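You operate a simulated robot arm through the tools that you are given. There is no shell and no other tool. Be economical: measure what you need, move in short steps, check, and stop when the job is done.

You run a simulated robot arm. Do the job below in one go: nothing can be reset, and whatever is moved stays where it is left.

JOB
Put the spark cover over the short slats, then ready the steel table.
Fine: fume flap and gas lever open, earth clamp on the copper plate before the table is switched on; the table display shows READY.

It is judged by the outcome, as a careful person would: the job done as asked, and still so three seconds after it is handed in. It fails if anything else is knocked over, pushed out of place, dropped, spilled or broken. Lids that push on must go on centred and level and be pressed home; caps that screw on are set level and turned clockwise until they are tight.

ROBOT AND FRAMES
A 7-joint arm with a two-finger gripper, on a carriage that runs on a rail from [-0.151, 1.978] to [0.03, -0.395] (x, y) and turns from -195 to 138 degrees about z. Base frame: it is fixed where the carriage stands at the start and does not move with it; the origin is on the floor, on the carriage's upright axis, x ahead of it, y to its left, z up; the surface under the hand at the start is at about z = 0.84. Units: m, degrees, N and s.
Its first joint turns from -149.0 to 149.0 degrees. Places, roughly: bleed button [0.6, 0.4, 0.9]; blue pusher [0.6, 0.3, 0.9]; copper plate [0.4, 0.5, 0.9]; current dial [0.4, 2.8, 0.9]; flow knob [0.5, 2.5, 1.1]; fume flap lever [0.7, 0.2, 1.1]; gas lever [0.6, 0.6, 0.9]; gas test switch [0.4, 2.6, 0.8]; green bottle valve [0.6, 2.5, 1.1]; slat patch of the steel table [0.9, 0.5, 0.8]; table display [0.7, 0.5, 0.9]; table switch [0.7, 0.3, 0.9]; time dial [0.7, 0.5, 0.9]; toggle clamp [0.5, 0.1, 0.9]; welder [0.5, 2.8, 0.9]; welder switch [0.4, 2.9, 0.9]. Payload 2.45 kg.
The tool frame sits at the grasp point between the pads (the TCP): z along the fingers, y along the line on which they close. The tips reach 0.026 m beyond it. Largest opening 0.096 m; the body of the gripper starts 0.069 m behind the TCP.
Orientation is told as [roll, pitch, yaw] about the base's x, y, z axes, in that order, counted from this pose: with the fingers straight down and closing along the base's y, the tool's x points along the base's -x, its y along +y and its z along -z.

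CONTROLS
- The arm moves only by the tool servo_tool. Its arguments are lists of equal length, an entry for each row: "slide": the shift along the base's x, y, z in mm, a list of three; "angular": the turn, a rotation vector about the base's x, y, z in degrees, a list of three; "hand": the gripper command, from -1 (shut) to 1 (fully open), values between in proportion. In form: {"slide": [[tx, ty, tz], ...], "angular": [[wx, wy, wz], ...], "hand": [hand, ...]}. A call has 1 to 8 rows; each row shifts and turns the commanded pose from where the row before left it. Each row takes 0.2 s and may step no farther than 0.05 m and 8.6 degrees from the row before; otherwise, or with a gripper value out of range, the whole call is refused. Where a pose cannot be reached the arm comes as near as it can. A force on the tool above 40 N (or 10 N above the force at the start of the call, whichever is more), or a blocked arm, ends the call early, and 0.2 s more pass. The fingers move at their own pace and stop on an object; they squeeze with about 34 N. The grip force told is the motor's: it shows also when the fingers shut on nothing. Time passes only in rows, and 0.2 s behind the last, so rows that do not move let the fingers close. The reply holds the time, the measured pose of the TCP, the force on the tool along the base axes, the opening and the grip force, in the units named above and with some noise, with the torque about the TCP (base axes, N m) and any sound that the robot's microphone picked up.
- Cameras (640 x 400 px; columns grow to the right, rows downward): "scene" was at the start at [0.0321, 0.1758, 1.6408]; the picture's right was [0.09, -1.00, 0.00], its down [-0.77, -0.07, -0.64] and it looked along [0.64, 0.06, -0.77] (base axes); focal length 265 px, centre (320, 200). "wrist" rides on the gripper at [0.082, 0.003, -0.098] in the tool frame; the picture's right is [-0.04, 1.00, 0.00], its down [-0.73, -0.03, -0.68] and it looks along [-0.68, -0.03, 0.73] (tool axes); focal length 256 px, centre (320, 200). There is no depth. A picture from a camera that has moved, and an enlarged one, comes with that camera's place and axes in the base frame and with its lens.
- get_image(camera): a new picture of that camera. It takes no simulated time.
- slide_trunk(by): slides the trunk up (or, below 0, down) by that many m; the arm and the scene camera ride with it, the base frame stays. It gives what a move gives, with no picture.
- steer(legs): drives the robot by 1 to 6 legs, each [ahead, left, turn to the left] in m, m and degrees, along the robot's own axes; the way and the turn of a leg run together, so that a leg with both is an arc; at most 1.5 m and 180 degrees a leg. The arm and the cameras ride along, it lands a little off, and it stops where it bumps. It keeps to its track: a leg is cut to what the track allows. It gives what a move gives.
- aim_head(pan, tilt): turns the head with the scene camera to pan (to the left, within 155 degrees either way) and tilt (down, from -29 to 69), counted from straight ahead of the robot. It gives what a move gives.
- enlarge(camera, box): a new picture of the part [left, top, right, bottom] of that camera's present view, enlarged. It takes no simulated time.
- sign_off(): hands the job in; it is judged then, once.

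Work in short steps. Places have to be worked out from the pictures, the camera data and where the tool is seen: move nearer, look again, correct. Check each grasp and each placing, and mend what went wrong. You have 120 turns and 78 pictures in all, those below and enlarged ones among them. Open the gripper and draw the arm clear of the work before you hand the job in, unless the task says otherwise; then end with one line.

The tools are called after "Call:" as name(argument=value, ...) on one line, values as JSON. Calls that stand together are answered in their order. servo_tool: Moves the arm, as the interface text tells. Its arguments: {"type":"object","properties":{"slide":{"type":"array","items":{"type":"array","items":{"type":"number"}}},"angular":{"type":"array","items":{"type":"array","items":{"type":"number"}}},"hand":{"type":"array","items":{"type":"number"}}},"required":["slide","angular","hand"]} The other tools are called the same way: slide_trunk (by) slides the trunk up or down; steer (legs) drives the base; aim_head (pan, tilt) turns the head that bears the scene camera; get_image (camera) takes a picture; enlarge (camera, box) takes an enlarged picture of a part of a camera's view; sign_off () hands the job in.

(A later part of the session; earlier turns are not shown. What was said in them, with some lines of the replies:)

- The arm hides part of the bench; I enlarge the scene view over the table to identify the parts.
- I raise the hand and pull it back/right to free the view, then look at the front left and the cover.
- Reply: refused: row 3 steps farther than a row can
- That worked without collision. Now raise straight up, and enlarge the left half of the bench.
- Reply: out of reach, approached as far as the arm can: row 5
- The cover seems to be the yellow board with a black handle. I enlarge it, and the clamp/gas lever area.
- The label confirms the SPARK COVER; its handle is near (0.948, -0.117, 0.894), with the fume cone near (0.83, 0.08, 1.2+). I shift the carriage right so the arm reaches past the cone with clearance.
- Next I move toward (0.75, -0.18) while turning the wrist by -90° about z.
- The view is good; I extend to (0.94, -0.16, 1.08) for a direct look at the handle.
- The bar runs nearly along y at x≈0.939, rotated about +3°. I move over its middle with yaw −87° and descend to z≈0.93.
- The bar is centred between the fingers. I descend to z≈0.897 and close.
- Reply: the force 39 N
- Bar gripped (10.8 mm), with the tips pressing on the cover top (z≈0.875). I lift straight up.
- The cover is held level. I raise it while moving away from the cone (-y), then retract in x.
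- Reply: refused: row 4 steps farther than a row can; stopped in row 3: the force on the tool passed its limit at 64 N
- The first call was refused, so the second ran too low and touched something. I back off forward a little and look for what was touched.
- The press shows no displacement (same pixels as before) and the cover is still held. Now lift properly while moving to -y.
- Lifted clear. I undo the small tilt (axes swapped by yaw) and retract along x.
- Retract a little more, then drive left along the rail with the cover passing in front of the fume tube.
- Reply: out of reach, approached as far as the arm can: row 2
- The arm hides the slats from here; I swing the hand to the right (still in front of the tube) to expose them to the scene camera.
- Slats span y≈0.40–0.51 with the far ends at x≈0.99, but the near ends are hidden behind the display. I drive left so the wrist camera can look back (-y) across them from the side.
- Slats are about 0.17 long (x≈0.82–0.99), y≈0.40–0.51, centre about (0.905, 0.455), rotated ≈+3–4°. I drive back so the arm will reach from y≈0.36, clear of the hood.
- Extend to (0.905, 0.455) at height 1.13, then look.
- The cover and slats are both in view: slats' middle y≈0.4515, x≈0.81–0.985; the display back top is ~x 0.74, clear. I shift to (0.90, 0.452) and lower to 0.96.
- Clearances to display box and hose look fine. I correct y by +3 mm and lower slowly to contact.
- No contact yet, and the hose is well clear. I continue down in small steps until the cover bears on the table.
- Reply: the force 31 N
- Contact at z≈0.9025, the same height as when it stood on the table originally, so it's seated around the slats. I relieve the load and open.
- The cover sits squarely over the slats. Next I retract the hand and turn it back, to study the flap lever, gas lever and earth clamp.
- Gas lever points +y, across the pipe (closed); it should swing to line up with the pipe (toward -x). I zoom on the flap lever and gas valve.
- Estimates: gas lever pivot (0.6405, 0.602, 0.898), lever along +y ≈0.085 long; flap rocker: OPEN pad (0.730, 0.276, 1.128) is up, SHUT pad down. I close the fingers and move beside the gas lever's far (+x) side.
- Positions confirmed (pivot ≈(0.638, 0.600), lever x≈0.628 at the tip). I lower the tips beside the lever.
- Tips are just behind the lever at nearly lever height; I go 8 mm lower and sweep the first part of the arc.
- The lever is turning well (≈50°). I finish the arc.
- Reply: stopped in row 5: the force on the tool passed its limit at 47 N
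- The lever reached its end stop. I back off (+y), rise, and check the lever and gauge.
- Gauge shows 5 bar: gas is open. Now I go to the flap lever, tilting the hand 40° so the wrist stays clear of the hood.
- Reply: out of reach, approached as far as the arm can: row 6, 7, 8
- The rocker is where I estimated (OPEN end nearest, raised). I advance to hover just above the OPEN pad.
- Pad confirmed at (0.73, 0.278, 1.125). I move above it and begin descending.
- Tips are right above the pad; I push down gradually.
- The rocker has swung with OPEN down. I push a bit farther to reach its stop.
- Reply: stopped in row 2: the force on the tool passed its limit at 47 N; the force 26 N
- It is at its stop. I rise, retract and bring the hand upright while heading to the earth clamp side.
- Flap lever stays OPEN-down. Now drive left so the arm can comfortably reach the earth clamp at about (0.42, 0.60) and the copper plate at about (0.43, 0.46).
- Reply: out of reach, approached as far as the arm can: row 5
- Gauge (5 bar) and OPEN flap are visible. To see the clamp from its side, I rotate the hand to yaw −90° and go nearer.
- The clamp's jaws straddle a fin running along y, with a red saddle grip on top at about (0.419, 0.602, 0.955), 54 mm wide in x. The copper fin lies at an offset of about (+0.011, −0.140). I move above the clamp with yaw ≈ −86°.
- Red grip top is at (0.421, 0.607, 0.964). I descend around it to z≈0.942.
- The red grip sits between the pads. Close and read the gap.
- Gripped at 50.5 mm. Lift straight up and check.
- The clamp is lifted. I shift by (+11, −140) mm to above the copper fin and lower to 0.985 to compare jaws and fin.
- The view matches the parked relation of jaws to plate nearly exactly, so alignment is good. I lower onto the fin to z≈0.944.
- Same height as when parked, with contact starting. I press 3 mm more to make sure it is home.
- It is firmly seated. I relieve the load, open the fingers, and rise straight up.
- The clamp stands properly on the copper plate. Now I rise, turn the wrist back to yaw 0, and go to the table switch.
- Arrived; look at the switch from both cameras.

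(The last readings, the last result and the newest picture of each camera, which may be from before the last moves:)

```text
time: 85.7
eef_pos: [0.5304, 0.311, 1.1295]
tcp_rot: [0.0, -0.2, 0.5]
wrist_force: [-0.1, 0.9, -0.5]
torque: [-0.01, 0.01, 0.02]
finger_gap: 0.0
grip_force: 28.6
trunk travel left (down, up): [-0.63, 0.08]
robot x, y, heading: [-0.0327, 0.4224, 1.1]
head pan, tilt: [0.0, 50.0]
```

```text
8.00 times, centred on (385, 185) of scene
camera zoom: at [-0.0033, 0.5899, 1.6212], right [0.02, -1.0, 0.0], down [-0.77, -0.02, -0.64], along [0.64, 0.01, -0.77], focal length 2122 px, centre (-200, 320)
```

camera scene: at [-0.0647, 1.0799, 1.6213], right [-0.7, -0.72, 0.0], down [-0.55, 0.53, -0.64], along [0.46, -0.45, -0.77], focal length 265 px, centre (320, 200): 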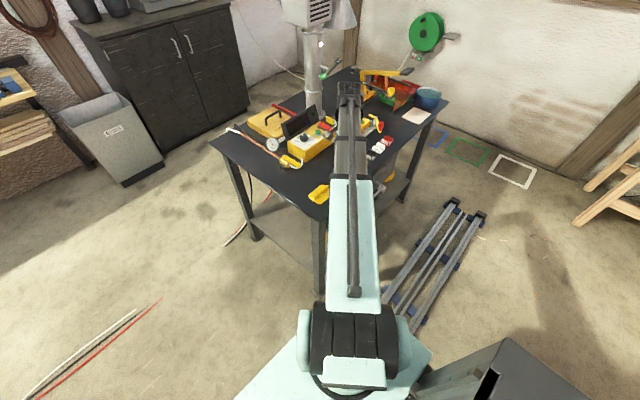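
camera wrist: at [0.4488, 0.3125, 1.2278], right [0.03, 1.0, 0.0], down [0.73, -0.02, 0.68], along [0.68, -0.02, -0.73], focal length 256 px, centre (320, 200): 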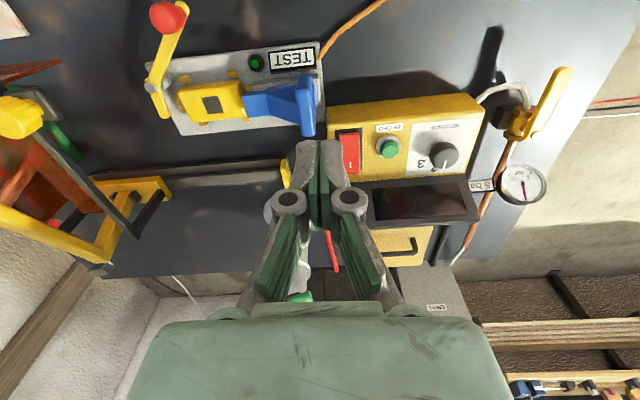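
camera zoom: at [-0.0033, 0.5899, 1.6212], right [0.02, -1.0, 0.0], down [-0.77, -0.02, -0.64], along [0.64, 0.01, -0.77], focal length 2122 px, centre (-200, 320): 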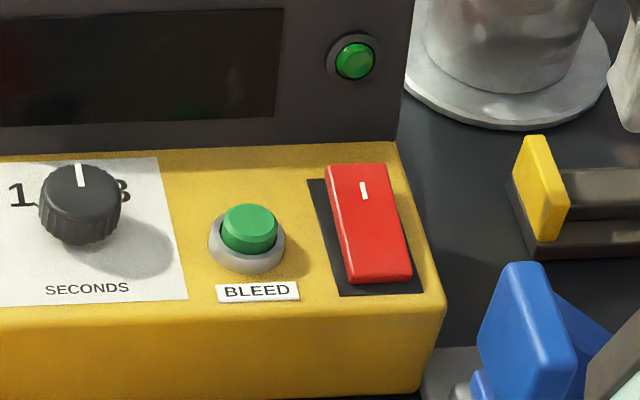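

The rocker's far end (with the "I" mark) is raised; pressing it at about (0.667, 0.350) switches on. Gas (5 bar), flap and clamp are done, so I go above it.

Call:
servo_tool(slide=[[35, 10, -10], [35, 10, -20], [35, 10, -30], [32, 9, -30], [0, 0, -40]], angular=[[0, 0, 0], [0, 0, 0], [0, 0, 0], [0, 0, 0], [0, 0, 0]], hand=[-1, -1, -1, -1, -1])

Call:
get_image(camera="wrist")

```text
time: 86.9
eef_pos: [0.6675, 0.3491, 1.0022]
tcp_rot: [-0.2, -0.1, 0.6]
wrist_force: [1.0, -0.6, 0.5]
torque: [0.02, -0.01, 0.01]
finger_gap: 0.0001
grip_force: 28.8
trunk travel left (down, up): [-0.63, 0.08]
robot x, y, heading: [-0.032, 0.4201, 1.5]
head pan, tilt: [0.0, 50.0]
```

```text
12 pictures are left
camera wrist: at [0.5857, 0.3505, 1.0985], right [0.03, 1.0, 0.0], down [0.73, -0.02, 0.68], along [0.68, -0.02, -0.73], focal length 256 px, centre (320, 200)
```

wrist: 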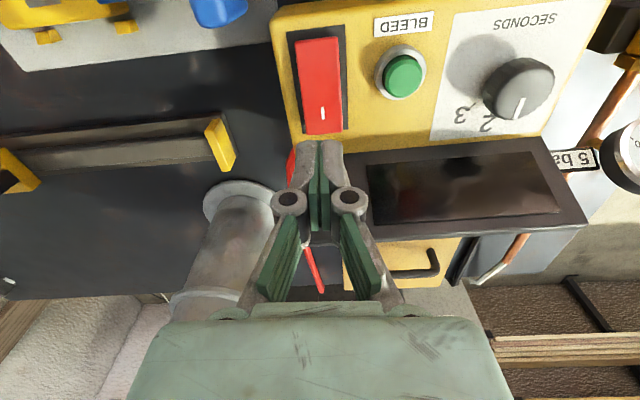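

Aligned over the "I" mark. Descend and press.

Call:
servo_tool(slide=[[0, 1, -25], [0, 0, -20], [0, 0, -8], [0, 0, -5], [0, 0, -5], [0, 0, -4]], angular=[[0, 0, 0], [0, 0, 0], [0, 0, 0], [0, 0, 0], [0, 0, 0], [0, 0, 0]], hand=[-1, -1, -1, -1, -1, -1])

Call:
get_image(camera="wrist")

```text
time: 88.1
eef_pos: [0.6674, 0.3505, 0.9434]
tcp_rot: [-0.2, -0.6, 0.6]
wrist_force: [-2.3, 1.0, 21.9]
torque: [-0.02, 0.3, 0.02]
finger_gap: 0.0061
grip_force: 29.2
trunk travel left (down, up): [-0.63, 0.08]
robot x, y, heading: [-0.0321, 0.4216, 1.5]
head pan, tilt: [0.0, 50.0]
stopped in row 6: the force on the tool passed its limit at 49 N (the readings are from after the stop); the commanded pose is now the measured one
```

```text
11 pictures are left
camera wrist: at [0.5862, 0.3515, 1.0401], right [0.03, 1.0, 0.0], down [0.73, -0.02, 0.69], along [0.69, -0.02, -0.73], focal length 256 px, centre (320, 200)
```

wrist: 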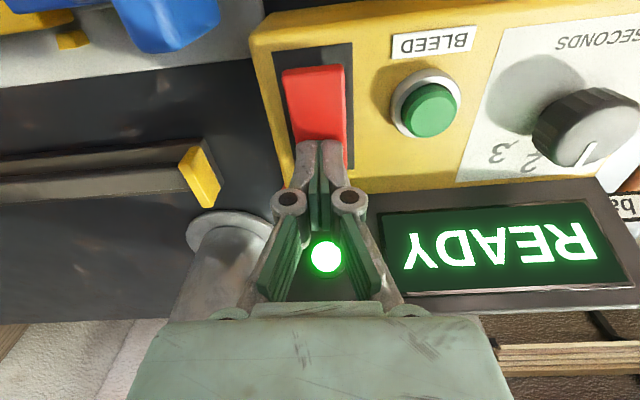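

READY is displayed. I rise and withdraw, opening the gripper when clear.

Call:
servo_tool(slide=[[0, 0, 20], [0, 0, 40], [0, 0, 45], [-30, 0, 35], [-45, 0, 10], [-40, 0, 0]], angular=[[0, 0, 0], [0, 0, 0], [0, 0, 0], [0, 0, 0], [0, 0, 0], [0, 0, 0]], hand=[-1, -1, -1, -1, 1, 1])

Call:
enlarge(camera="scene", box=[250, 100, 450, 270])

Call:
get_image(camera="wrist")

```text
time: 89.5
eef_pos: [0.5534, 0.3511, 1.0911]
tcp_rot: [-0.2, -0.4, 0.6]
wrist_force: [0.0, -0.5, 0.0]
torque: [0.03, -0.01, -0.01]
finger_gap: 0.0963
grip_force: 0.1
trunk travel left (down, up): [-0.63, 0.08]
robot x, y, heading: [-0.0309, 0.4206, 1.4]
head pan, tilt: [0.0, 50.0]
```

```text
2.35 times, centred on (350, 185) of scene
camera zoom: at [-0.0034, 0.59, 1.6212], right [0.02, -1.0, 0.0], down [-0.77, -0.02, -0.64], along [0.64, 0.01, -0.77], focal length 624 px, centre (249, 235)
```

zoom: 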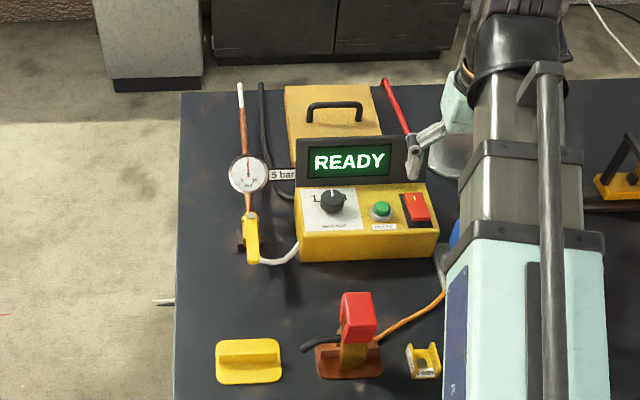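

```text
9 pictures are left
camera wrist: at [0.4724, 0.352, 1.1877], right [0.03, 1.0, 0.0], down [0.73, -0.02, 0.68], along [0.68, -0.02, -0.73], focal length 256 px, centre (320, 200)
```

wrist: 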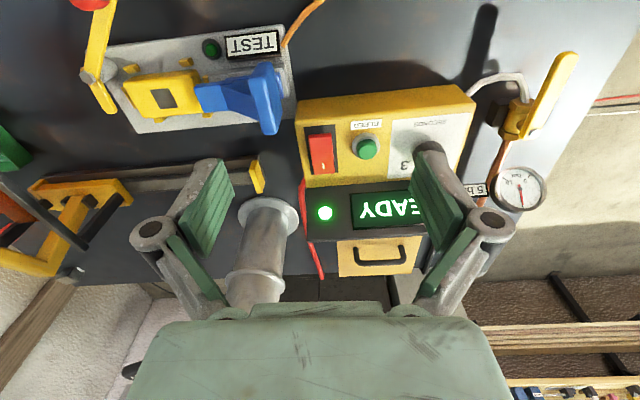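

READY persists, 5 bar, clamp on copper, cover over the slats. I raise the arm a little more and hand in.

Call:
servo_tool(slide=[[0, 0, 40], [0, 0, 40], [0, 0, 0]], angular=[[0, 0, 0], [0, 0, 0], [0, 0, 0]], hand=[1, 1, 1])

Call:
sign_off()

```text
time: 90.3
eef_pos: [0.5548, 0.3517, 1.1712]
tcp_rot: [-0.2, -0.8, 0.7]
wrist_force: [-0.3, 1.0, -1.5]
torque: [0.01, 0.01, 0.01]
finger_gap: 0.0959
grip_force: 0.0
trunk travel left (down, up): [-0.63, 0.08]
robot x, y, heading: [-0.0321, 0.4207, 1.4]
head pan, tilt: [0.0, 50.0]
```

```text
The job is handed in.
```

The spark cover is over the short slats, the fume flap and gas lever are open (gauge at 5 bar), the earth clamp was on the copper plate before switch-on, and the table display shows READY; while carrying the cover I bumped the press once (64 N), with no visible shift afterwards.
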